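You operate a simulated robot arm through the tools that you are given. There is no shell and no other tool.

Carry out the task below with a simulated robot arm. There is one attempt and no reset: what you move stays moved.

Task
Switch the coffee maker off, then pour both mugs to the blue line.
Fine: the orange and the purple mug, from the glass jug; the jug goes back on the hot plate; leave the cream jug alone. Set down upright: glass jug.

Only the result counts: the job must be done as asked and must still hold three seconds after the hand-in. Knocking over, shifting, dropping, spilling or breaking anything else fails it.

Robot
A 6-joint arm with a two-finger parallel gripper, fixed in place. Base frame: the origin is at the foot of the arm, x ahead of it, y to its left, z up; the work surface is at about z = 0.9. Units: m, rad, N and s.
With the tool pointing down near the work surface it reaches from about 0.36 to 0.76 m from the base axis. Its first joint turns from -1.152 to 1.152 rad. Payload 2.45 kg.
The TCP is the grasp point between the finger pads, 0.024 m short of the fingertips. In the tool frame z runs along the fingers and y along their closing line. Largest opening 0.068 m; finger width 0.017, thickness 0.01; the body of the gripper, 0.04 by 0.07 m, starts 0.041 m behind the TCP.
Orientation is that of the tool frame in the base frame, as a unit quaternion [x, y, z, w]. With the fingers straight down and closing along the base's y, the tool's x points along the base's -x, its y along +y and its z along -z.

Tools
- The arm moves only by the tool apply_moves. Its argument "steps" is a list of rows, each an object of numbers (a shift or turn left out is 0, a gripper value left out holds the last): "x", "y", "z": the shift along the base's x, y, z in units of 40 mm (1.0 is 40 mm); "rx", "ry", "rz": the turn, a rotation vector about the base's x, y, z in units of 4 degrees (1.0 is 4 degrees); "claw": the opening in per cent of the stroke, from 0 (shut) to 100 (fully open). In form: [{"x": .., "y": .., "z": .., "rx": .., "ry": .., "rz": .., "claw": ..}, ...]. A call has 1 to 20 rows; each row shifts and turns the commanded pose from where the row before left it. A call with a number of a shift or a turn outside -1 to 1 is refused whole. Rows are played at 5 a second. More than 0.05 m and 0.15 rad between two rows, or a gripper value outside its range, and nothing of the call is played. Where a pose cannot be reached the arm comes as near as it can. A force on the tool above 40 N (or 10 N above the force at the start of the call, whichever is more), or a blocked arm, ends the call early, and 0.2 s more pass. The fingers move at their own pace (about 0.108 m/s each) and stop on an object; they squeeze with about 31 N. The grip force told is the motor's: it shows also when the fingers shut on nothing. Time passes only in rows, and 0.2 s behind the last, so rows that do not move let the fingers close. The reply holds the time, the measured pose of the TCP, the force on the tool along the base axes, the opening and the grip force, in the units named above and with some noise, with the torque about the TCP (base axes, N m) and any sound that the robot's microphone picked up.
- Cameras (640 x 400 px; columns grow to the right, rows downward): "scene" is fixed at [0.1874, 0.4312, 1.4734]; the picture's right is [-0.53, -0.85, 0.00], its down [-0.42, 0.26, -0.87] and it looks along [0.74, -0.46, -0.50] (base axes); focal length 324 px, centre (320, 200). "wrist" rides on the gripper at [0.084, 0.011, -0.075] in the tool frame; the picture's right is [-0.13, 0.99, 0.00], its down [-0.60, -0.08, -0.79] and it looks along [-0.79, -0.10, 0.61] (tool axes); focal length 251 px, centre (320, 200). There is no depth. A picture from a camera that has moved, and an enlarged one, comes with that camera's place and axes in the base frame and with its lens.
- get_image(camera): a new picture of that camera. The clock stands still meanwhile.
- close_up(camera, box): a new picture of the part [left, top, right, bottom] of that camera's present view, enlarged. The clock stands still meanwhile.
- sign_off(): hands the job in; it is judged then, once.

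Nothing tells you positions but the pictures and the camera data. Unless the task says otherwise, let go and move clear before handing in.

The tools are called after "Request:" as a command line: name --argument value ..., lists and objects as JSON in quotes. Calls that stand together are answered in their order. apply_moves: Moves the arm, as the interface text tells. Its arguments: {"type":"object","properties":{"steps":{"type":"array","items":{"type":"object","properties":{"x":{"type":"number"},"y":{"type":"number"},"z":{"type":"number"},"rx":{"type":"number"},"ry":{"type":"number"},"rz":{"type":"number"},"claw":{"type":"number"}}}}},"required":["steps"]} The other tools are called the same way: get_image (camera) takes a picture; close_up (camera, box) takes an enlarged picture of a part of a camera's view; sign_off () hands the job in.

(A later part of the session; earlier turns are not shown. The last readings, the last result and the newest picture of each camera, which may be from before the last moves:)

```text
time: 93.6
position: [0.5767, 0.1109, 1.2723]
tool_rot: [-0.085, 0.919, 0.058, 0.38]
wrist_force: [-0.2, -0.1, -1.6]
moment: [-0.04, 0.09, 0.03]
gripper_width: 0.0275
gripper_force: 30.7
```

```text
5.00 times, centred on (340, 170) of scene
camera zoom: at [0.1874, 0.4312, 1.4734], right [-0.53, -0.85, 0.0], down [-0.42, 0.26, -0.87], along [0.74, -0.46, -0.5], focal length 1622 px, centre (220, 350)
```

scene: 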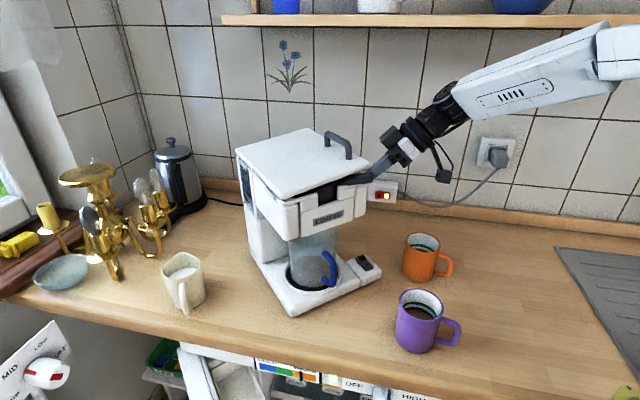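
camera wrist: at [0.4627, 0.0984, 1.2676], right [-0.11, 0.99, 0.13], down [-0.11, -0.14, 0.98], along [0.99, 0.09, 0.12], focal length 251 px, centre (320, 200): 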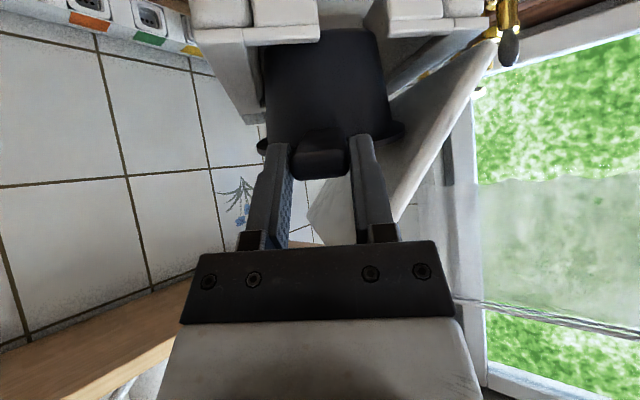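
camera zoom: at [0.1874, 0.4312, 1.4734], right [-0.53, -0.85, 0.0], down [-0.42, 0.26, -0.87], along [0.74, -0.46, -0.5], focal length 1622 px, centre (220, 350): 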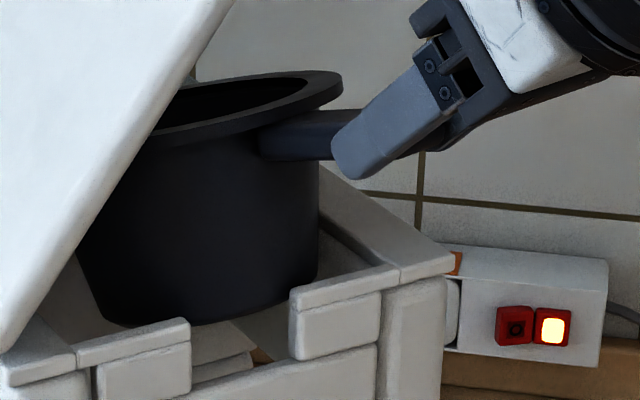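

The pot turns freely now and the machine stays still. Finishing the turn.

Request:
apply_moves --steps '[{"x": -0.005, "y": 0.119, "rz": -0.575}, {"x": -0.005, "y": 0.119, "rz": -0.575}, {"x": -0.005, "y": 0.119, "rz": -0.575}, {"x": -0.005, "y": 0.119, "rz": -0.575}, {"x": 0.016, "y": 0.121, "rz": -0.575}, {"x": 0.016, "y": 0.121, "rz": -0.575}, {"x": 0.016, "y": 0.121, "rz": -0.575}, {"x": 0.016, "y": 0.121, "rz": -0.575}, {}]'

Request:
get_image --camera "wrist"

Request:
close_up --camera "scene" --box '[280, 120, 390, 220]'

Request:
close_up --camera "wrist" --box '[200, 0, 480, 200]'

```text
time: 95.6
position: [0.5775, 0.1482, 1.2734]
tool_rot: [0.063, 0.921, -0.004, 0.384]
wrist_force: [-0.5, -0.8, -0.5]
moment: [-0.01, 0.14, -0.05]
gripper_width: 0.0275
gripper_force: 30.6
```

```text
taken
camera wrist: at [0.4661, 0.1728, 1.2681], right [0.21, 0.97, 0.13], down [-0.15, -0.1, 0.98], along [0.97, -0.23, 0.12], focal length 251 px, centre (320, 200)
```

wrist: 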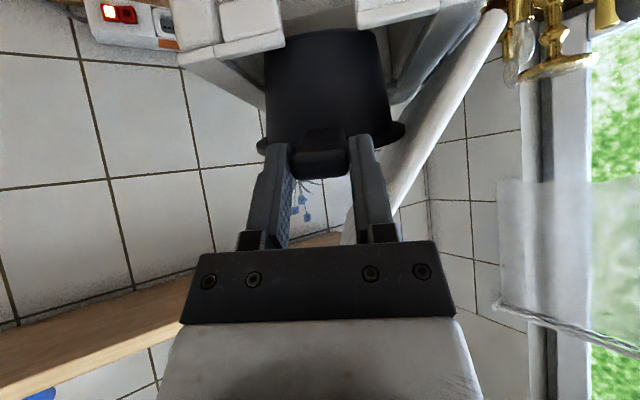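

```text
4.00 times, centred on (335, 170) of scene
camera zoom: at [0.1874, 0.4312, 1.4734], right [-0.53, -0.85, 0.0], down [-0.42, 0.26, -0.87], along [0.74, -0.46, -0.5], focal length 1298 px, centre (260, 320)
```

zoom: 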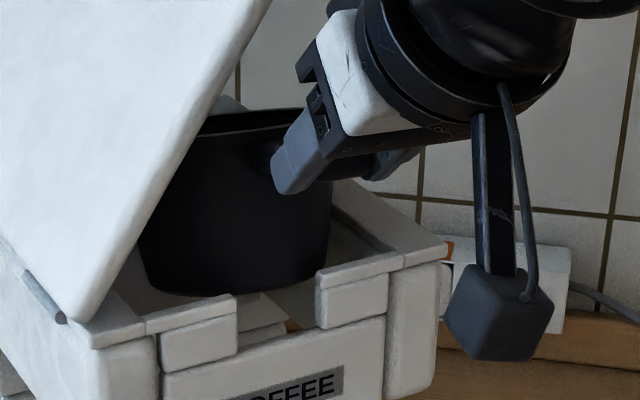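

```text
2.00 times, centred on (340, 100) of wrist
camera zoom: at [0.4661, 0.1728, 1.2681], right [0.21, 0.97, 0.13], down [-0.15, -0.1, 0.98], along [0.97, -0.23, 0.12], focal length 503 px, centre (280, 400)
```

zoom: 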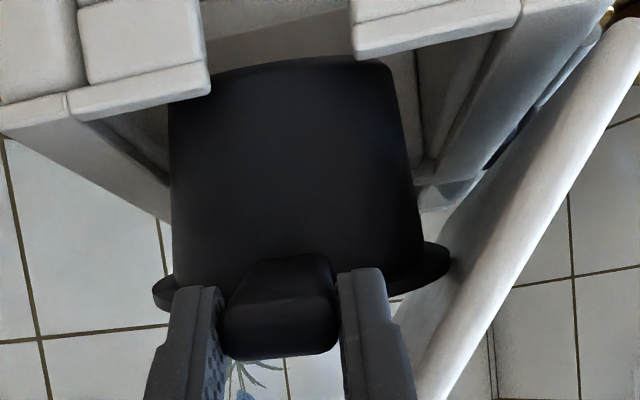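

The handle is lined up with the notch and the pot hangs over its cavity. Lowering it slowly.

Request:
apply_moves --steps '[{"z": -0.15}, {"z": -0.15}, {"z": -0.15}, {"z": -0.15}, {"z": -0.15}, {"z": -0.15}, {}]'

Request:
close_up --camera "wrist" --box '[200, 0, 480, 200]'

Request:
close_up --camera "scene" --box '[280, 120, 390, 220]'

```text
time: 97.2
position: [0.5776, 0.1488, 1.2383]
tool_rot: [0.064, 0.92, -0.003, 0.386]
wrist_force: [-1.5, 2.2, 4.6]
moment: [-0.13, -0.78, 0.1]
gripper_width: 0.0273
gripper_force: 31.0
```

```text
2.00 times, centred on (340, 100) of wrist
camera zoom: at [0.4667, 0.1728, 1.2328], right [0.21, 0.97, 0.13], down [-0.15, -0.1, 0.98], along [0.97, -0.22, 0.13], focal length 503 px, centre (280, 400)
```

zoom: 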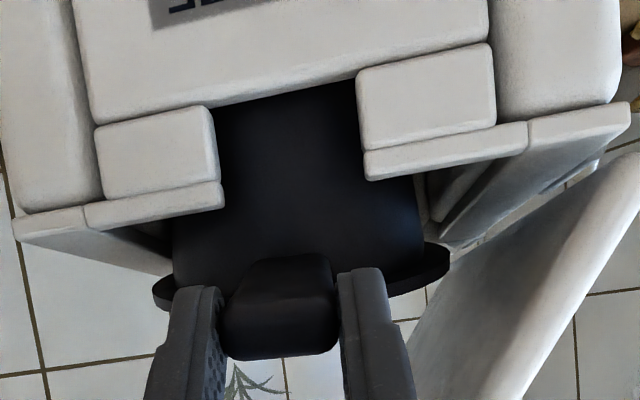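

```text
4.00 times, centred on (335, 170) of scene
camera zoom: at [0.1872, 0.4312, 1.4734], right [-0.53, -0.85, 0.0], down [-0.42, 0.26, -0.87], along [0.74, -0.46, -0.5], focal length 1298 px, centre (260, 320)
```

zoom: 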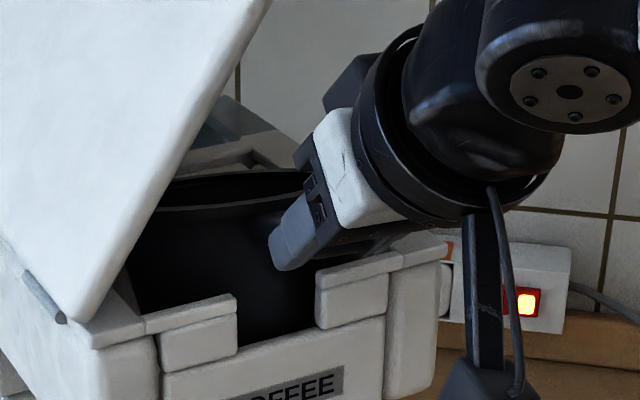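

The pot touches down early and looks tilted about 5° with its far side low. I'll raise it slightly, level it with a small pitch change, and try again.

Request:
apply_moves --steps '[{"z": 0.15}, {"ry": -0.6, "rx": -0.05}, {"ry": -0.6, "rx": -0.05}, {}]'

Request:
close_up --camera "wrist" --box '[200, 0, 480, 200]'

Request:
close_up --camera "scene" --box '[280, 120, 390, 220]'

```text
time: 98.2
position: [0.5768, 0.1469, 1.2437]
tool_rot: [0.062, 0.904, -0.005, 0.423]
wrist_force: [-0.1, -0.1, -1.0]
moment: [0.02, 0.11, 0.01]
gripper_width: 0.0274
gripper_force: 31.2
```

```text
2.00 times, centred on (340, 100) of wrist
camera zoom: at [0.4672, 0.1723, 1.2284], right [0.2, 0.97, 0.14], down [-0.23, -0.1, 0.97], along [0.95, -0.22, 0.21], focal length 503 px, centre (280, 400)
```

zoom: 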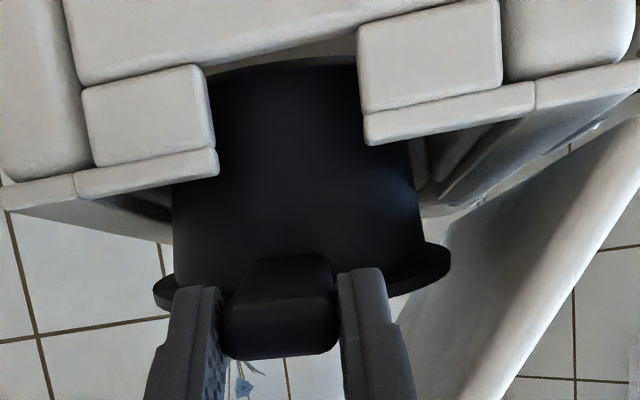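

```text
4.00 times, centred on (335, 170) of scene
camera zoom: at [0.1874, 0.4312, 1.4734], right [-0.53, -0.85, 0.0], down [-0.42, 0.26, -0.87], along [0.74, -0.46, -0.5], focal length 1298 px, centre (260, 320)
```

zoom: 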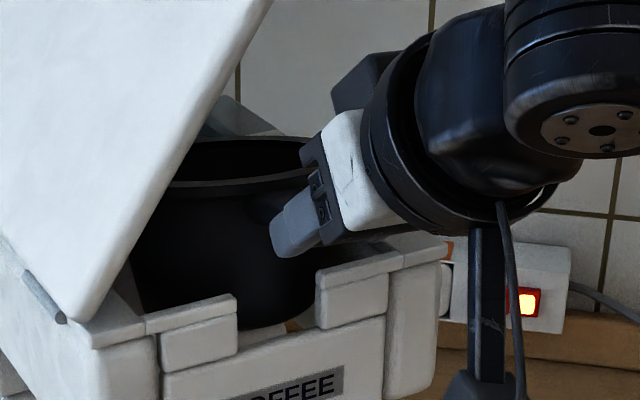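

Request:
apply_moves --steps '[{"ry": -0.6, "rx": -0.05}, {"ry": -0.6, "rx": -0.05}, {"ry": -0.6, "rx": -0.05}, {}]'

Request:
close_up --camera "wrist" --box '[200, 0, 480, 200]'

Request:
close_up --camera "scene" --box '[280, 120, 390, 220]'

```text
time: 99.2
position: [0.5771, 0.1488, 1.2432]
tool_rot: [0.06, 0.875, -0.004, 0.48]
wrist_force: [-0.1, -0.4, -1.5]
moment: [0.01, 0.14, -0.01]
gripper_width: 0.0274
gripper_force: 30.5
```

```text
2.00 times, centred on (340, 100) of wrist
camera zoom: at [0.4698, 0.1724, 1.2144], right [0.18, 0.97, 0.16], down [-0.35, -0.09, 0.93], along [0.92, -0.22, 0.33], focal length 503 px, centre (280, 400)
```

zoom: 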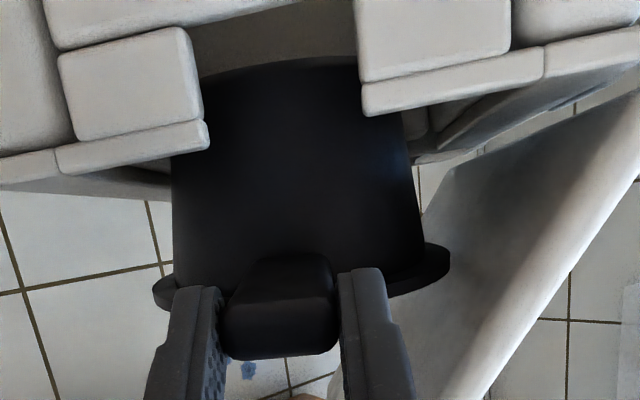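

```text
4.00 times, centred on (335, 170) of scene
camera zoom: at [0.1874, 0.4312, 1.4734], right [-0.53, -0.85, 0.0], down [-0.42, 0.26, -0.87], along [0.74, -0.46, -0.5], focal length 1298 px, centre (260, 320)
```

zoom: 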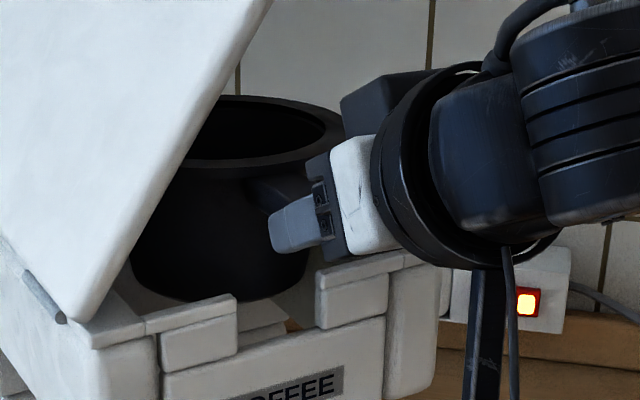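

Now the pot looks level. Lowering again.

Request:
apply_moves --steps '[{"z": -0.15}, {"z": -0.15}, {"z": -0.15}, {"z": -0.15}, {"z": -0.15}, {}]'

Request:
close_up --camera "wrist" --box '[200, 0, 480, 200]'

Request:
close_up --camera "scene" --box '[280, 120, 390, 220]'

```text
time: 100.6
position: [0.5762, 0.1482, 1.2147]
tool_rot: [0.061, 0.876, -0.005, 0.478]
wrist_force: [-10.4, 0.0, 4.7]
moment: [-0.11, -0.75, -0.11]
gripper_width: 0.0275
gripper_force: 30.9
```

```text
2.00 times, centred on (340, 100) of wrist
camera zoom: at [0.4696, 0.1726, 1.1852], right [0.18, 0.97, 0.16], down [-0.35, -0.09, 0.93], along [0.92, -0.22, 0.33], focal length 503 px, centre (280, 400)
```

zoom: 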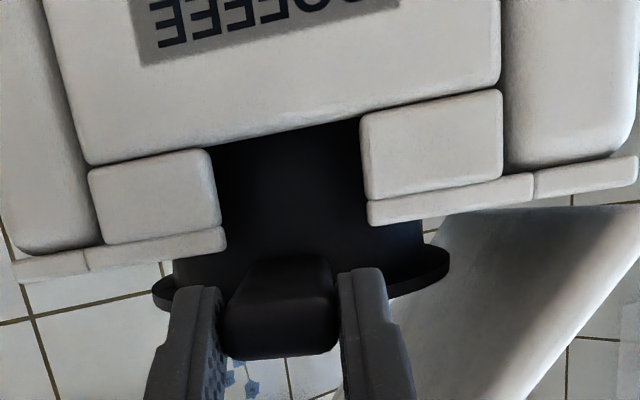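

```text
4.00 times, centred on (335, 170) of scene
camera zoom: at [0.1869, 0.4312, 1.4735], right [-0.53, -0.85, 0.0], down [-0.42, 0.26, -0.87], along [0.74, -0.46, -0.5], focal length 1298 px, centre (260, 320)
```

zoom: 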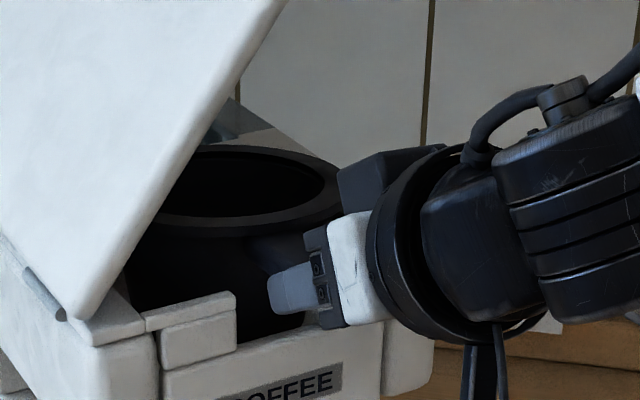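

Request:
apply_moves --steps '[{"x": -0.06}, {"x": -0.06}, {}]'

```text
time: 101.4
position: [0.5728, 0.1479, 1.2137]
tool_rot: [0.06, 0.876, -0.005, 0.478]
wrist_force: [0.4, 0.7, -1.8]
moment: [0.06, 0.08, 0.17]
gripper_width: 0.0278
gripper_force: 31.5
```

Shifting back 5 mm cleared the contact. Continuing down in small steps.

Request:
apply_moves --steps '[{"z": -0.12}, {"z": -0.12}, {"z": -0.12}, {}]'

Request:
close_up --camera "wrist" --box '[200, 0, 480, 200]'

Request:
close_up --camera "scene" --box '[280, 120, 390, 220]'

```text
time: 102.4
position: [0.5734, 0.15, 1.1987]
tool_rot: [0.06, 0.876, -0.006, 0.478]
wrist_force: [-0.1, 5.6, 4.7]
moment: [-0.16, -0.72, 0.63]
gripper_width: 0.0278
gripper_force: 30.4
```

```text
2.00 times, centred on (340, 100) of wrist
camera zoom: at [0.4652, 0.1731, 1.1704], right [0.18, 0.97, 0.16], down [-0.35, -0.09, 0.93], along [0.92, -0.22, 0.33], focal length 503 px, centre (280, 400)
```

zoom: 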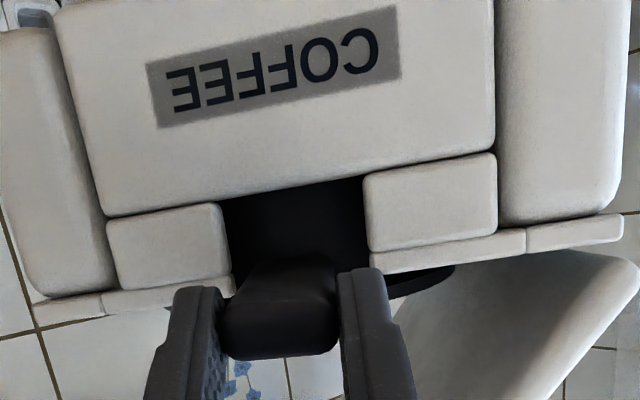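

```text
4.00 times, centred on (335, 170) of scene
camera zoom: at [0.1873, 0.4314, 1.4734], right [-0.53, -0.85, 0.0], down [-0.42, 0.26, -0.87], along [0.74, -0.46, -0.5], focal length 1298 px, centre (260, 320)
```

zoom: 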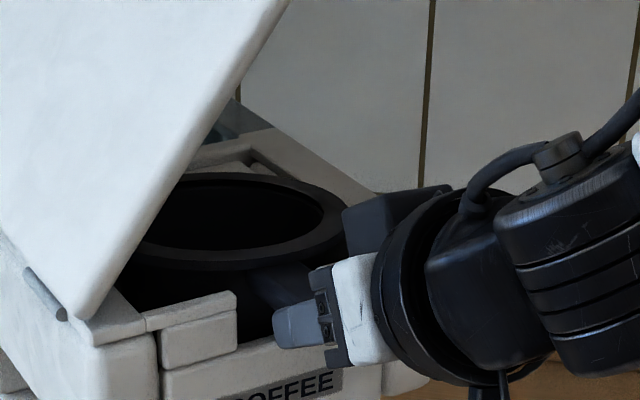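

Request:
apply_moves --steps '[{"z": 0.1}, {"rx": -0.3, "y": 0.04}, {"rx": -0.3, "y": 0.04}, {}]'

Request:
apply_moves --steps '[{"z": -0.1}, {"z": -0.1}, {"z": -0.1}, {}]'

Request:
close_up --camera "wrist" --box '[200, 0, 480, 200]'

Request:
close_up --camera "scene" --box '[280, 120, 390, 220]'

```text
time: 103.4
position: [0.5729, 0.1515, 1.2015]
tool_rot: [0.05, 0.875, -0.024, 0.48]
wrist_force: [-0.6, -0.2, -1.1]
moment: [0.03, 0.08, -0.02]
gripper_width: 0.0278
gripper_force: 30.3
```

```text
time: 104.4
position: [0.5724, 0.1518, 1.1912]
tool_rot: [0.05, 0.875, -0.023, 0.48]
wrist_force: [1.5, 0.9, 5.0]
moment: [-0.15, -0.97, 0.28]
gripper_width: 0.0276
gripper_force: 30.9
```

```text
2.00 times, centred on (340, 100) of wrist
camera zoom: at [0.4652, 0.175, 1.1608], right [0.18, 0.98, 0.12], down [-0.35, -0.05, 0.93], along [0.92, -0.21, 0.34], focal length 503 px, centre (280, 400)
```

zoom: 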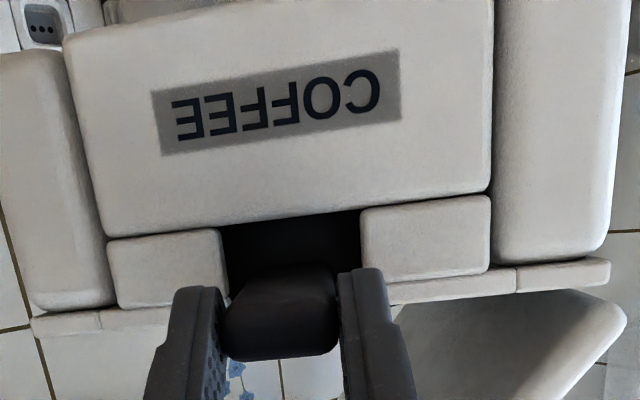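

```text
4.00 times, centred on (335, 170) of scene
camera zoom: at [0.1874, 0.4312, 1.4734], right [-0.53, -0.85, 0.0], down [-0.42, 0.26, -0.87], along [0.74, -0.46, -0.5], focal length 1298 px, centre (260, 320)
```

zoom: 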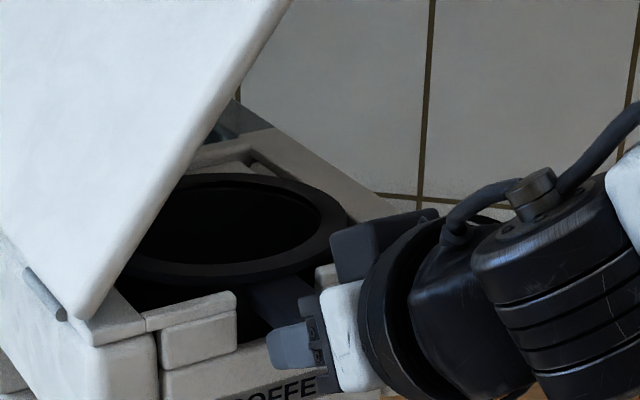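

The handle is centred on the notch and about 1 cm high, with only the pot's far side touching. I'll let the handle end down with a matching small pitch.

Request:
apply_moves --steps '[{"z": -0.08, "ry": 0.25}, {"z": -0.08, "ry": 0.25}, {"z": -0.08, "ry": 0.25}, {}]'

Request:
close_up --camera "wrist" --box '[200, 0, 480, 200]'

Request:
close_up --camera "scene" --box '[280, 120, 390, 220]'

```text
time: 105.4
position: [0.5725, 0.1521, 1.1809]
tool_rot: [0.05, 0.888, -0.025, 0.456]
wrist_force: [-1.1, 4.4, 5.5]
moment: [-0.04, -0.91, 0.28]
gripper_width: 0.0277
gripper_force: 30.7
```

```text
2.00 times, centred on (340, 100) of wrist
camera zoom: at [0.4638, 0.1748, 1.1571], right [0.18, 0.98, 0.11], down [-0.3, -0.05, 0.95], along [0.94, -0.21, 0.29], focal length 503 px, centre (280, 400)
```

zoom: 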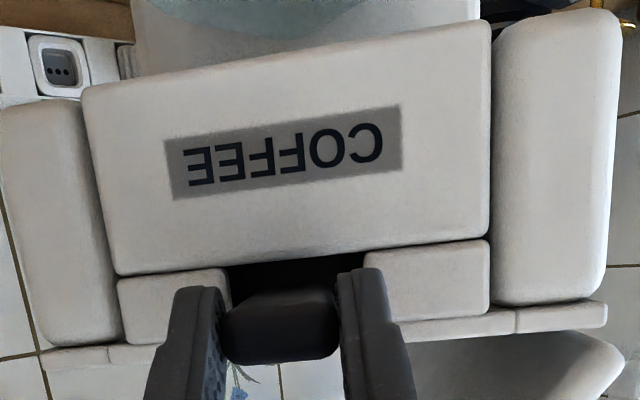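

```text
4.00 times, centred on (335, 170) of scene
camera zoom: at [0.1872, 0.4313, 1.4734], right [-0.53, -0.85, 0.0], down [-0.42, 0.26, -0.87], along [0.74, -0.46, -0.5], focal length 1298 px, centre (260, 320)
```

zoom: 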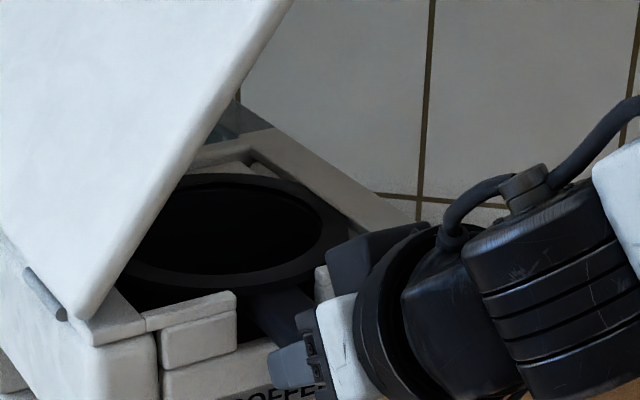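

The handle is down in the notch at about its original height. Releasing and backing straight out.

Request:
apply_moves --steps '[{"claw": 50}, {"claw": 70}, {"claw": 90}, {}]'

Request:
apply_moves --steps '[{"x": -0.3, "y": 0.03, "z": 0.15}, {"x": -0.5, "y": 0.05, "z": 0.3}, {"x": -0.7, "z": 0.5}, {"x": -0.5, "z": 0.5}, {}]'

Request:
close_up --camera "scene" --box '[230, 90, 400, 310]'

Request:
get_image --camera "wrist"

Request:
close_up --camera "scene" --box '[280, 130, 380, 220]'

```text
time: 106.4
position: [0.5719, 0.1503, 1.181]
tool_rot: [0.05, 0.888, -0.026, 0.456]
wrist_force: [0.4, -0.3, 0.1]
moment: [0.0, 0.01, 0.0]
gripper_width: 0.0611
gripper_force: 0.1
```

```text
time: 107.6
position: [0.4918, 0.154, 1.2424]
tool_rot: [0.049, 0.888, -0.024, 0.456]
wrist_force: [0.7, 0.1, -0.4]
moment: [0.0, -0.02, 0.0]
gripper_width: 0.0611
gripper_force: 0.0
```

```text
1.82 times, centred on (315, 200) of scene
camera zoom: at [0.1874, 0.4312, 1.4734], right [-0.53, -0.85, 0.0], down [-0.42, 0.26, -0.87], along [0.74, -0.46, -0.5], focal length 590 px, centre (329, 200)
```

zoom: 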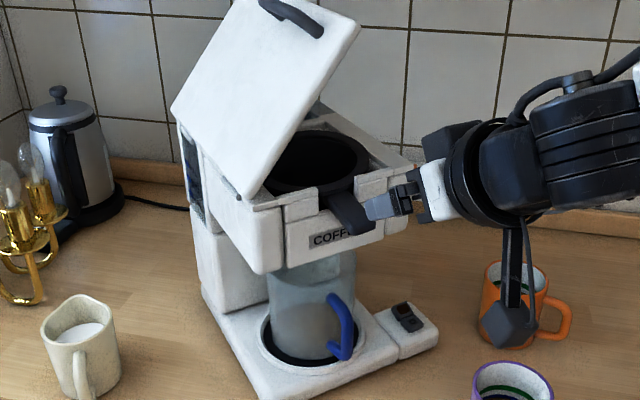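

```text
taken
camera wrist: at [0.3837, 0.1771, 1.2171], right [0.18, 0.98, 0.11], down [-0.3, -0.05, 0.95], along [0.94, -0.21, 0.29], focal length 251 px, centre (320, 200)
```

wrist: 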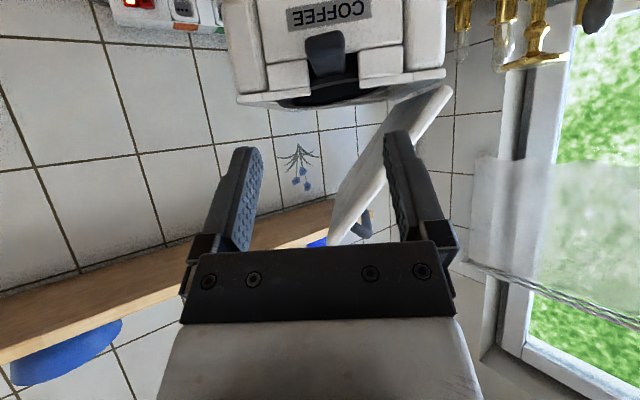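

```text
4.44 times, centred on (330, 175) of scene
camera zoom: at [0.1874, 0.4312, 1.4734], right [-0.53, -0.85, 0.0], down [-0.42, 0.26, -0.87], along [0.74, -0.46, -0.5], focal length 1442 px, centre (276, 311)
```

zoom: 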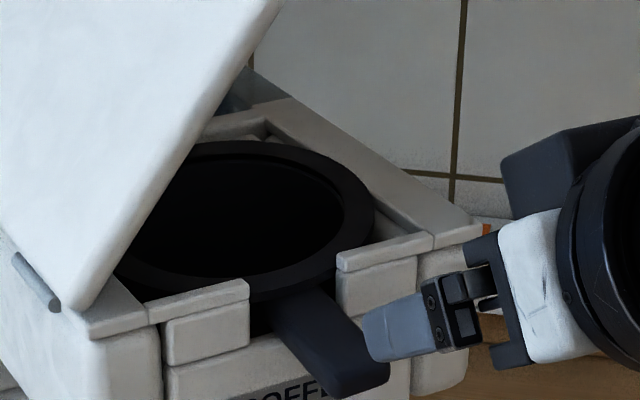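

The basket is back in its holder with the handle in the notch. The lid is still held open at about 50°, hinged on the machine's left side. I'll close the gripper, come over the top and press the lid gently closed.

Request:
apply_moves --steps '[{"claw": 0, "z": 0.4, "ry": 0.85, "y": 0.1}, {"z": 0.4, "ry": 0.85, "y": 0.1}, {"z": 0.4, "ry": 0.85, "y": 0.1}, {"z": 0.4, "ry": 0.85, "y": 0.1}, {"z": 0.4, "ry": 0.85, "y": 0.1}, {"z": 0.4, "ry": 0.85, "y": 0.1}, {"z": 0.4, "ry": 0.85, "y": 0.1}, {"z": 0.4, "ry": 0.85, "y": 0.1}, {"z": 0.4, "ry": 0.85, "y": 0.1}, {"z": 0.4, "ry": 0.85, "y": 0.1, "rz": 0.5}, {"rz": 0.9}, {}]'

Request:
get_image --camera "wrist"

Request:
get_image --camera "scene"

```text
time: 110.2
position: [0.4926, 0.1948, 1.3996]
tool_rot: [-0.008, 0.983, -0.028, 0.179]
wrist_force: [-0.4, 0.8, -0.8]
moment: [-0.01, -0.04, -0.01]
gripper_width: 0.0
gripper_force: 23.9
```

```text
taken
camera wrist: at [0.387, 0.2072, 1.4408], right [0.12, 0.99, -0.01], down [0.29, -0.02, 0.96], along [0.95, -0.11, -0.29], focal length 251 px, centre (320, 200)
```

wrist: 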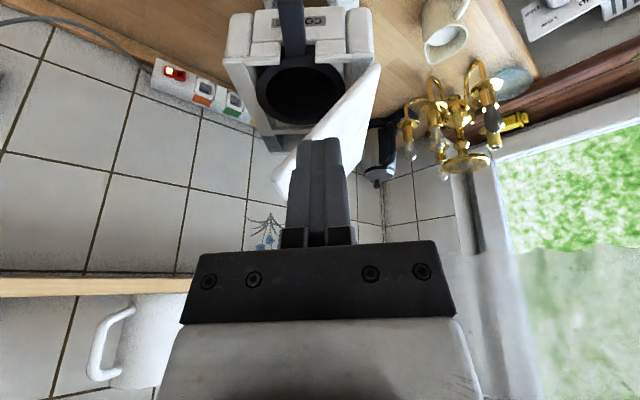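

```text
taken
```

scene: 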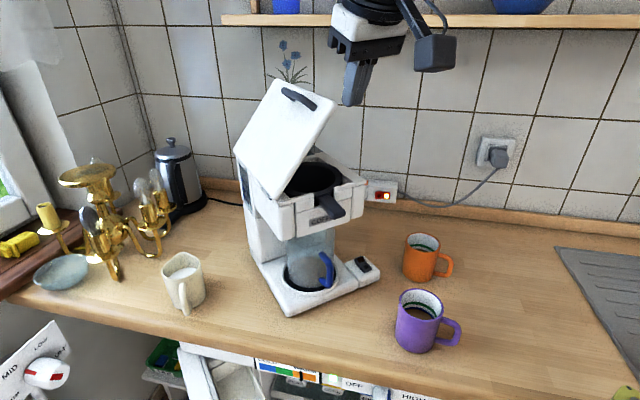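

Request:
apply_moves --steps '[{"x": 0.8}, {"x": 0.8}, {"x": 0.8}, {"x": 0.8}, {"x": 0.8, "y": -0.1}, {}]'

Request:
get_image --camera "wrist"

Request:
close_up --camera "scene" --box '[220, 10, 400, 220]'

```text
time: 111.6
position: [0.6546, 0.1889, 1.3994]
tool_rot: [-0.008, 0.983, -0.029, 0.179]
wrist_force: [0.0, 0.1, 0.1]
moment: [-0.01, 0.0, 0.0]
gripper_width: 0.0
gripper_force: 23.7
```

```text
taken
camera wrist: at [0.5482, 0.2032, 1.44], right [0.12, 0.99, -0.01], down [0.29, -0.02, 0.96], along [0.95, -0.12, -0.29], focal length 251 px, centre (320, 200)
```

wrist: 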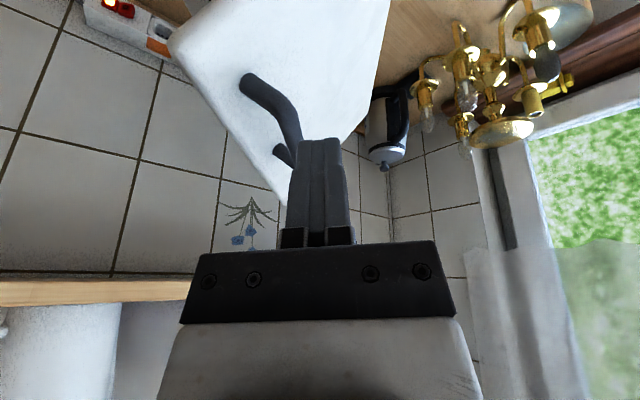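

```text
1.90 times, centred on (310, 115) of scene
camera zoom: at [0.1874, 0.4312, 1.4734], right [-0.53, -0.85, 0.0], down [-0.42, 0.26, -0.87], along [0.74, -0.46, -0.5], focal length 618 px, centre (339, 362)
```

zoom: 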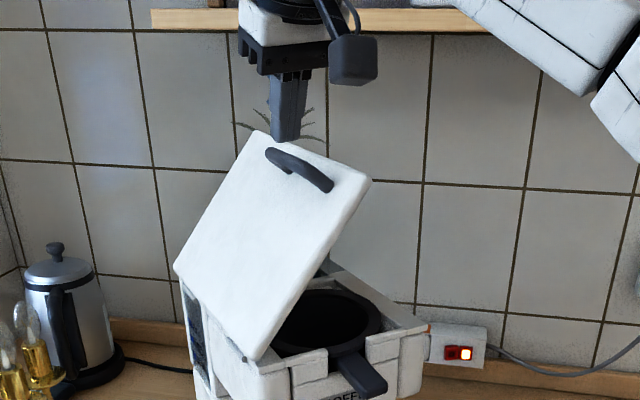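

Request:
apply_moves --steps '[{"y": -0.3, "z": -0.34}, {"y": -0.3, "z": -0.34}, {"y": -0.15, "z": -0.12}, {"y": -0.15, "z": -0.13}, {"y": -0.15, "z": -0.12}, {"y": -0.15, "z": -0.12}, {"y": -0.15, "z": -0.12}, {}]'

Request:
close_up --camera "scene" --box '[220, 10, 400, 220]'

```text
time: 113.4
position: [0.6521, 0.1363, 1.3468]
tool_rot: [-0.008, 0.984, -0.029, 0.178]
wrist_force: [-8.4, -2.4, 4.4]
moment: [-0.11, 0.09, -0.13]
gripper_width: 0.0
gripper_force: 23.8
```

```text
1.90 times, centred on (310, 115) of scene
camera zoom: at [0.187, 0.431, 1.4735], right [-0.53, -0.85, 0.0], down [-0.42, 0.26, -0.87], along [0.74, -0.46, -0.5], focal length 618 px, centre (339, 362)
```

zoom: 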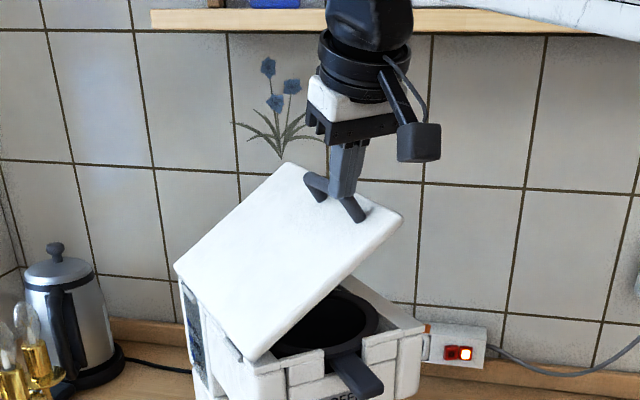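

Request:
apply_moves --steps '[{"x": -0.12}, {"y": -0.14, "z": -0.17}, {"y": -0.14, "z": -0.17}, {"y": -0.13, "z": -0.17}, {"y": -0.11, "z": -0.18}, {"y": -0.11, "z": -0.18}, {"y": -0.1, "z": -0.18}, {}]'

Request:
close_up --camera "scene" --box '[220, 10, 400, 220]'

```text
time: 115.2
position: [0.649, 0.1075, 1.306]
tool_rot: [-0.008, 0.983, -0.029, 0.179]
wrist_force: [-4.7, -3.5, 1.2]
moment: [-0.11, 0.07, -0.08]
gripper_width: 0.0002
gripper_force: 23.3
```

```text
1.90 times, centred on (310, 115) of scene
camera zoom: at [0.1872, 0.431, 1.4735], right [-0.53, -0.85, 0.0], down [-0.42, 0.26, -0.87], along [0.74, -0.46, -0.5], focal length 618 px, centre (339, 362)
```

zoom: 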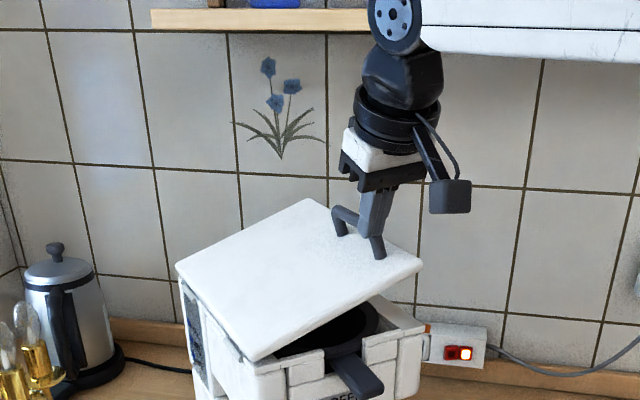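

Request:
apply_moves --steps '[{"y": -0.08, "z": -0.2}, {"y": -0.08, "z": -0.2}, {"y": -0.06, "z": -0.2}, {"y": -0.05, "z": -0.2}, {}]'

Request:
close_up --camera "scene" --box '[220, 40, 400, 240]'

```text
time: 116.4
position: [0.648, 0.0977, 1.2733]
tool_rot: [-0.008, 0.983, -0.03, 0.179]
wrist_force: [0.1, -0.1, 1.1]
moment: [0.0, 0.01, 0.05]
gripper_width: 0.0
gripper_force: 23.6
```

```text
2.00 times, centred on (310, 140) of scene
camera zoom: at [0.1874, 0.4312, 1.4734], right [-0.53, -0.85, 0.0], down [-0.42, 0.26, -0.87], along [0.74, -0.46, -0.5], focal length 649 px, centre (340, 320)
```

zoom: 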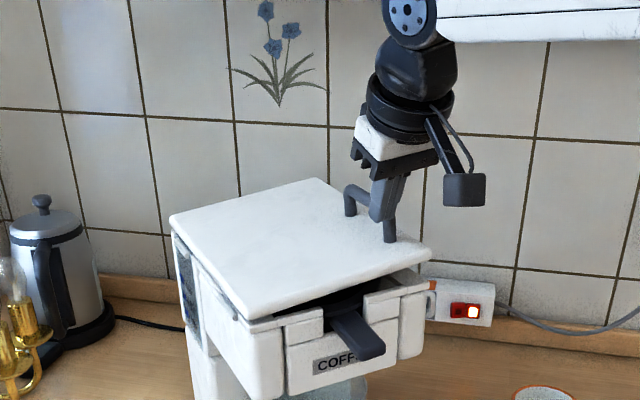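

The lid is nearly down. I'll lift straight off and let it settle.

Request:
apply_moves --steps '[{"z": 0.3}, {"z": 0.6}, {"z": 0.8}, {"x": -0.8, "z": 0.3}, {"x": -1}, {"x": -1}, {"x": -1}, {}, {}, {}, {}, {}]'

Request:
close_up --camera "scene" --box '[220, 120, 400, 320]'

Request:
get_image --camera "wrist"

```text
time: 119.0
position: [0.4963, 0.0955, 1.3549]
tool_rot: [-0.008, 0.983, -0.029, 0.179]
wrist_force: [0.6, 0.3, -0.2]
moment: [0.0, -0.01, 0.04]
gripper_width: 0.0005
gripper_force: 23.5
```

```text
2.00 times, centred on (310, 220) of scene
camera zoom: at [0.1874, 0.4312, 1.4734], right [-0.53, -0.85, 0.0], down [-0.42, 0.26, -0.87], along [0.74, -0.46, -0.5], focal length 649 px, centre (340, 160)
```

zoom: 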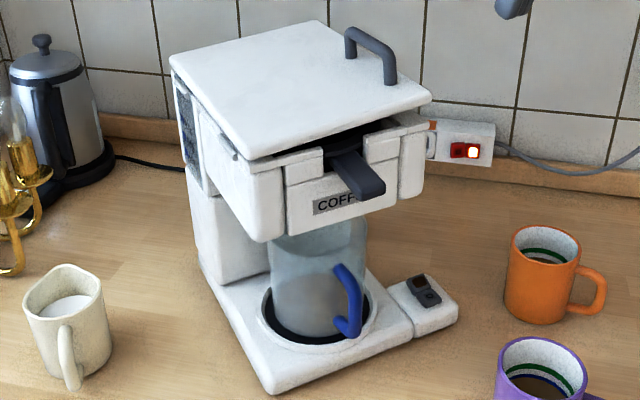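

```text
taken
camera wrist: at [0.3902, 0.108, 1.3959], right [0.12, 0.99, -0.01], down [0.29, -0.02, 0.96], along [0.95, -0.12, -0.29], focal length 251 px, centre (320, 200)
```

wrist: 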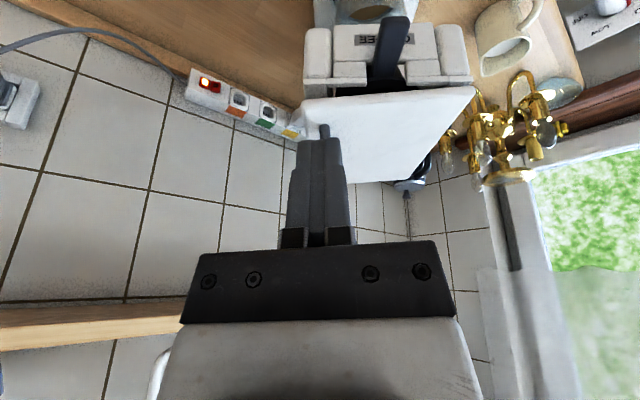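

The basket is seated and the lid is sinking shut. The remaining fault is the machine's position: it's turned about 10° clockwise about its rear. A push on the base's front-left side towards −y should reverse that, so I'll move the arm round to the left side.

Request:
apply_moves --steps '[{"y": 0.6, "ry": 0.5, "rx": -0.8, "z": -0.2, "x": 0.1}, {"y": 0.6, "ry": 0.5, "rx": -0.8, "z": -0.2, "x": 0.1}, {"y": 0.6, "ry": 0.5, "rx": -0.8, "z": -0.2, "x": 0.1}, {"y": 0.6, "ry": 0.5, "rx": -0.8, "z": -0.2, "x": 0.1}, {"y": 0.6, "ry": 0.5, "rx": -0.8, "z": -0.2, "x": 0.1}, {"y": 0.6, "ry": 0.5, "rx": -0.8, "z": -0.2, "x": 0.1}, {"y": 0.6, "ry": 0.5, "rx": -0.8, "z": -0.2, "x": 0.1}, {"y": 0.6, "ry": 0.5, "rx": -0.8, "z": -0.2, "x": 0.1}, {"y": 0.6, "ry": 0.5, "rx": -0.8, "z": -0.2, "x": 0.1}, {"y": 0.6, "ry": 0.5, "rx": -0.8, "z": -0.2, "x": 0.1}, {"rx": -0.75}, {}]'

Request:
get_image --camera "wrist"

Request:
get_image --camera "scene"

```text
time: 121.6
position: [0.523, 0.3176, 1.2563]
tool_rot: [-0.062, 0.945, -0.32, 0.0]
wrist_force: [0.1, -0.3, 0.9]
moment: [0.0, -0.01, 0.0]
gripper_width: 0.0001
gripper_force: 23.5
out of reach, approached as far as the arm can: row 10, 11
```

```text
taken
camera wrist: at [0.435, 0.3622, 1.3133], right [0.01, 0.8, -0.61], down [0.58, 0.49, 0.65], along [0.81, -0.36, -0.46], focal length 251 px, centre (320, 200)
```

wrist: 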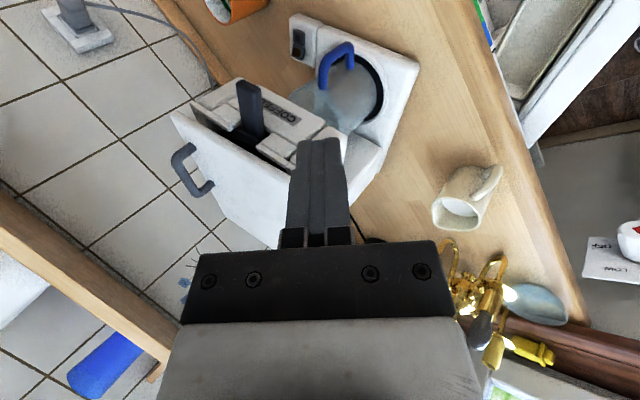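

```text
taken
```

scene: 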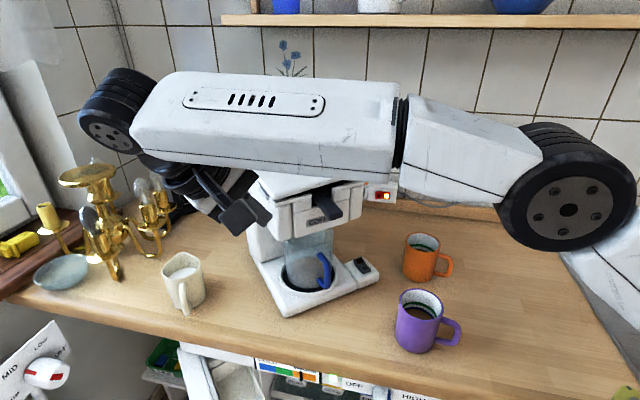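

Request:
apply_moves --steps '[{"x": 0.53, "z": -0.8, "y": 0.05}, {"x": 0.53, "z": -0.8, "y": 0.05}, {"x": 0.53, "z": -0.8, "y": 0.05}, {"x": 0.53, "z": -0.8, "y": 0.05}, {"x": 0.53, "z": -0.8, "y": 0.05}, {"x": 0.53, "z": -0.8, "y": 0.05}, {}]'

Request:
get_image --camera "wrist"

Request:
get_image --camera "scene"

```text
time: 123.2
position: [0.6229, 0.3142, 1.0702]
tool_rot: [-0.061, 0.945, -0.32, -0.003]
wrist_force: [0.8, 0.8, 0.0]
moment: [0.0, -0.01, 0.0]
gripper_width: 0.0002
gripper_force: 23.4
out of reach, approached as far as the arm can: row 4, 5, 6
```

```text
taken
camera wrist: at [0.5356, 0.3588, 1.1274], right [0.01, 0.79, -0.61], down [0.58, 0.49, 0.65], along [0.81, -0.36, -0.46], focal length 251 px, centre (320, 200)
```

wrist: 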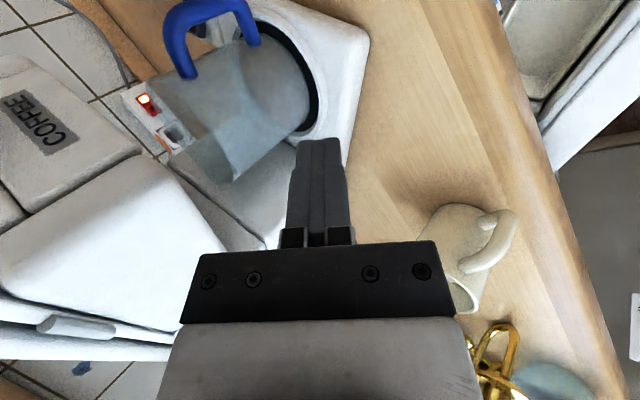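

```text
taken
```

scene: 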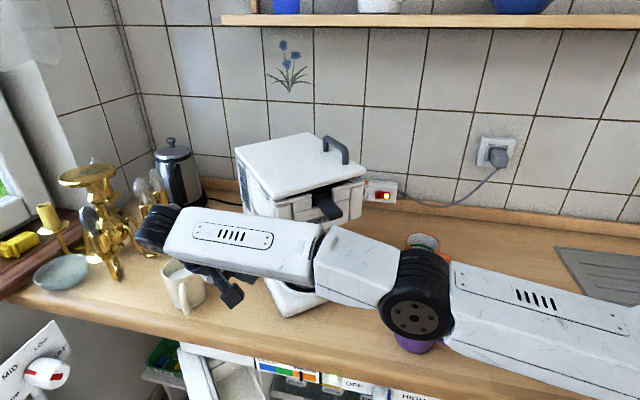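

The arm is too stretched in that posture. I'll switch to a forward-pitched tool with the finger beside the base's left edge, which needs less reach.

Request:
apply_moves --steps '[{"rx": 0.93, "ry": -0.3, "z": 0.1, "x": -0.1}, {"rx": 0.93, "ry": -0.5, "x": -0.1}, {"rx": 0.93, "ry": -0.5, "x": -0.1}, {"rx": 0.93, "ry": -0.5, "x": -0.1}, {"rx": 0.93, "ry": -0.5}, {"rx": 0.93, "ry": -0.5}, {"rx": 0.93, "ry": -0.8}, {"rx": 0.93, "ry": -0.8}, {"rx": 0.93, "ry": -0.9}, {"rx": 0.93, "ry": -0.9}, {"ry": -0.9}, {"ry": -0.9}, {}]'

Request:
get_image --camera "wrist"

Request:
get_image --camera "scene"

```text
time: 126.0
position: [0.6087, 0.3166, 1.0721]
tool_rot: [-0.001, 0.96, -0.01, 0.281]
wrist_force: [-0.3, -0.1, 0.5]
moment: [0.01, 0.03, 0.03]
gripper_width: 0.0
gripper_force: 23.6
```

```text
taken
camera wrist: at [0.4963, 0.3273, 1.0907], right [0.11, 0.99, 0.05], down [0.08, -0.06, 0.99], along [0.99, -0.11, -0.09], focal length 251 px, centre (320, 200)
```

wrist: 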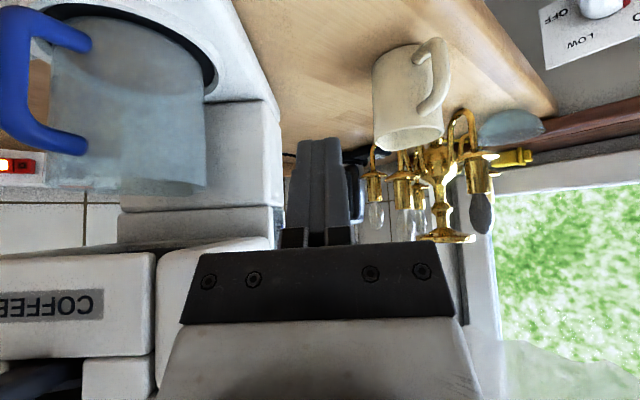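

```text
taken
```

scene: 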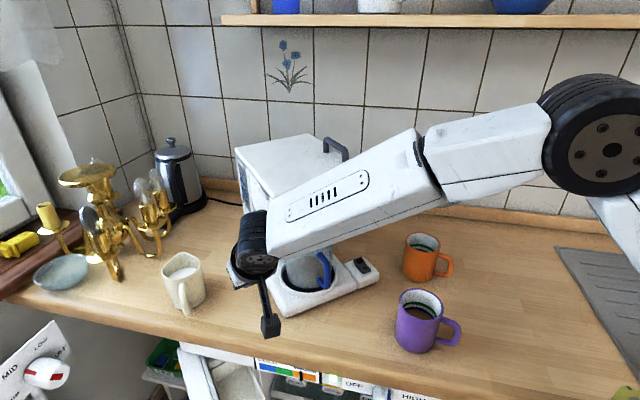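

Request:
apply_moves --steps '[{"x": 0.16, "z": -0.7}, {"x": 0.16, "z": -0.7}, {"x": 0.16, "z": -0.7}, {"x": 0.16, "z": -0.7}, {"x": 0.16, "z": -0.6}, {"y": -0.3}, {}]'

Request:
get_image --camera "wrist"

Request:
close_up --camera "scene" --box '[220, 160, 400, 340]'

```text
time: 127.6
position: [0.6401, 0.3023, 0.9363]
tool_rot: [-0.001, 0.96, -0.011, 0.281]
wrist_force: [0.5, 0.2, 0.2]
moment: [0.0, -0.01, 0.01]
gripper_width: 0.0
gripper_force: 23.5
```

```text
taken
camera wrist: at [0.5292, 0.3152, 0.954], right [0.11, 0.99, 0.05], down [0.08, -0.06, 0.99], along [0.99, -0.11, -0.09], focal length 251 px, centre (320, 200)
```

wrist: 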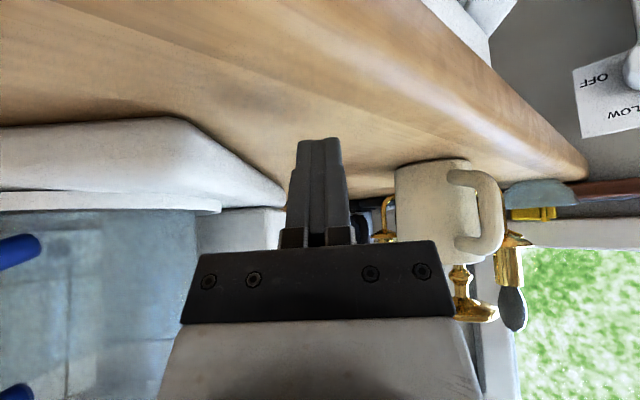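

```text
2.22 times, centred on (310, 250) of scene
camera zoom: at [0.1874, 0.4312, 1.4734], right [-0.53, -0.85, 0.0], down [-0.42, 0.26, -0.87], along [0.74, -0.46, -0.5], focal length 721 px, centre (342, 89)
```

zoom: 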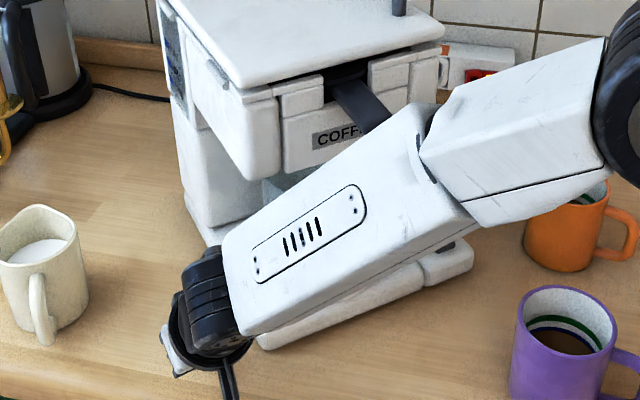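

Request:
apply_moves --steps '[{"x": 0.35, "z": -0.06}, {"y": -0.5}, {"y": -0.4}, {"y": -0.2}, {}]'

Request:
get_image --camera "wrist"

```text
time: 128.8
position: [0.654, 0.2599, 0.932]
tool_rot: [-0.001, 0.96, -0.01, 0.281]
wrist_force: [0.5, -0.6, 0.2]
moment: [0.01, 0.03, 0.03]
gripper_width: 0.0001
gripper_force: 23.6
```

```text
taken
camera wrist: at [0.5427, 0.2705, 0.9511], right [0.11, 0.99, 0.05], down [0.08, -0.06, 0.99], along [0.99, -0.11, -0.09], focal length 251 px, centre (320, 200)
```

wrist: 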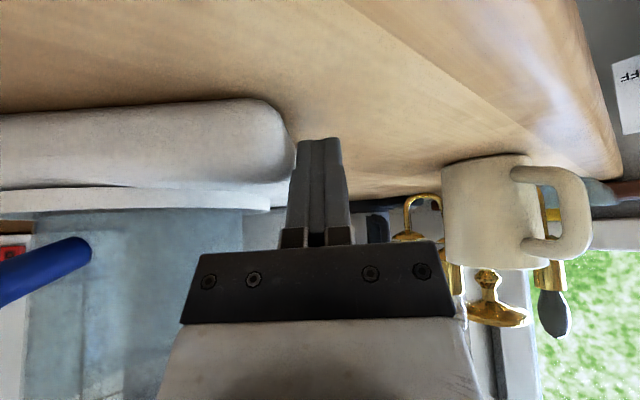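

The fingertip is just off the base's left-front side. Pushing in small steps.

Request:
apply_moves --steps '[{"y": -0.1}, {"y": -0.1}, {"y": -0.1}, {"y": -0.1}, {"y": -0.1}, {}]'

Request:
close_up --camera "scene" --box '[220, 120, 400, 320]'

Request:
get_image --camera "wrist"

```text
time: 130.2
position: [0.6549, 0.2387, 0.9336]
tool_rot: [-0.001, 0.96, -0.01, 0.28]
wrist_force: [-1.3, 6.8, 1.4]
moment: [0.03, 0.03, -0.05]
gripper_width: 0.0
gripper_force: 24.3
```

```text
2.00 times, centred on (310, 220) of scene
camera zoom: at [0.1873, 0.4314, 1.4734], right [-0.53, -0.85, 0.0], down [-0.42, 0.26, -0.87], along [0.74, -0.46, -0.5], focal length 649 px, centre (340, 160)
```

zoom: 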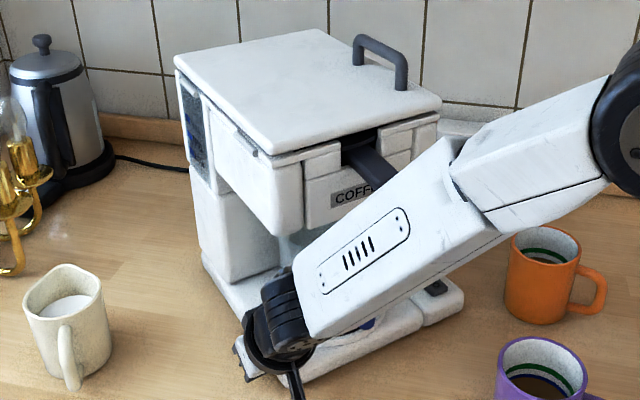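

```text
taken
camera wrist: at [0.5431, 0.251, 0.9519], right [0.11, 0.99, 0.05], down [0.08, -0.06, 0.99], along [0.99, -0.11, -0.09], focal length 251 px, centre (320, 200)
```

wrist: 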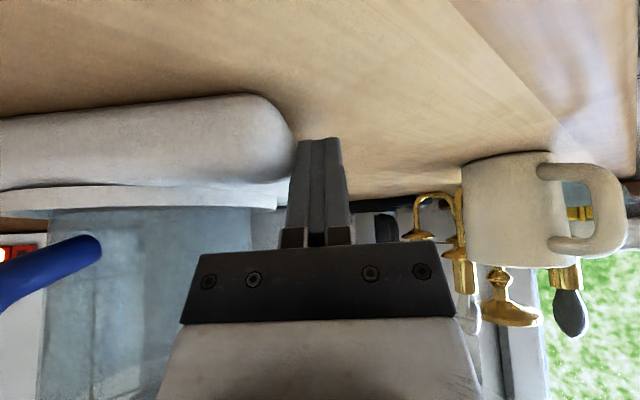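

It's turning back nicely and the lid has closed. Continuing.

Request:
apply_moves --steps '[{"y": -0.1}, {"y": -0.1}, {"y": -0.1}, {"y": -0.1}, {}]'

Request:
close_up --camera "scene" --box '[220, 120, 400, 320]'

```text
time: 131.4
position: [0.6551, 0.2228, 0.9326]
tool_rot: [-0.001, 0.96, -0.011, 0.281]
wrist_force: [-0.4, 6.5, 2.4]
moment: [-0.06, -0.03, 0.0]
gripper_width: 0.0
gripper_force: 23.5
```

```text
2.00 times, centred on (310, 220) of scene
camera zoom: at [0.1874, 0.4314, 1.4734], right [-0.53, -0.85, 0.0], down [-0.42, 0.26, -0.87], along [0.74, -0.46, -0.5], focal length 649 px, centre (340, 160)
```

zoom: 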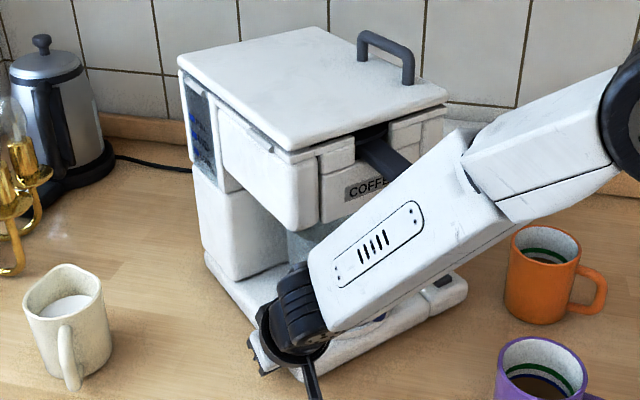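

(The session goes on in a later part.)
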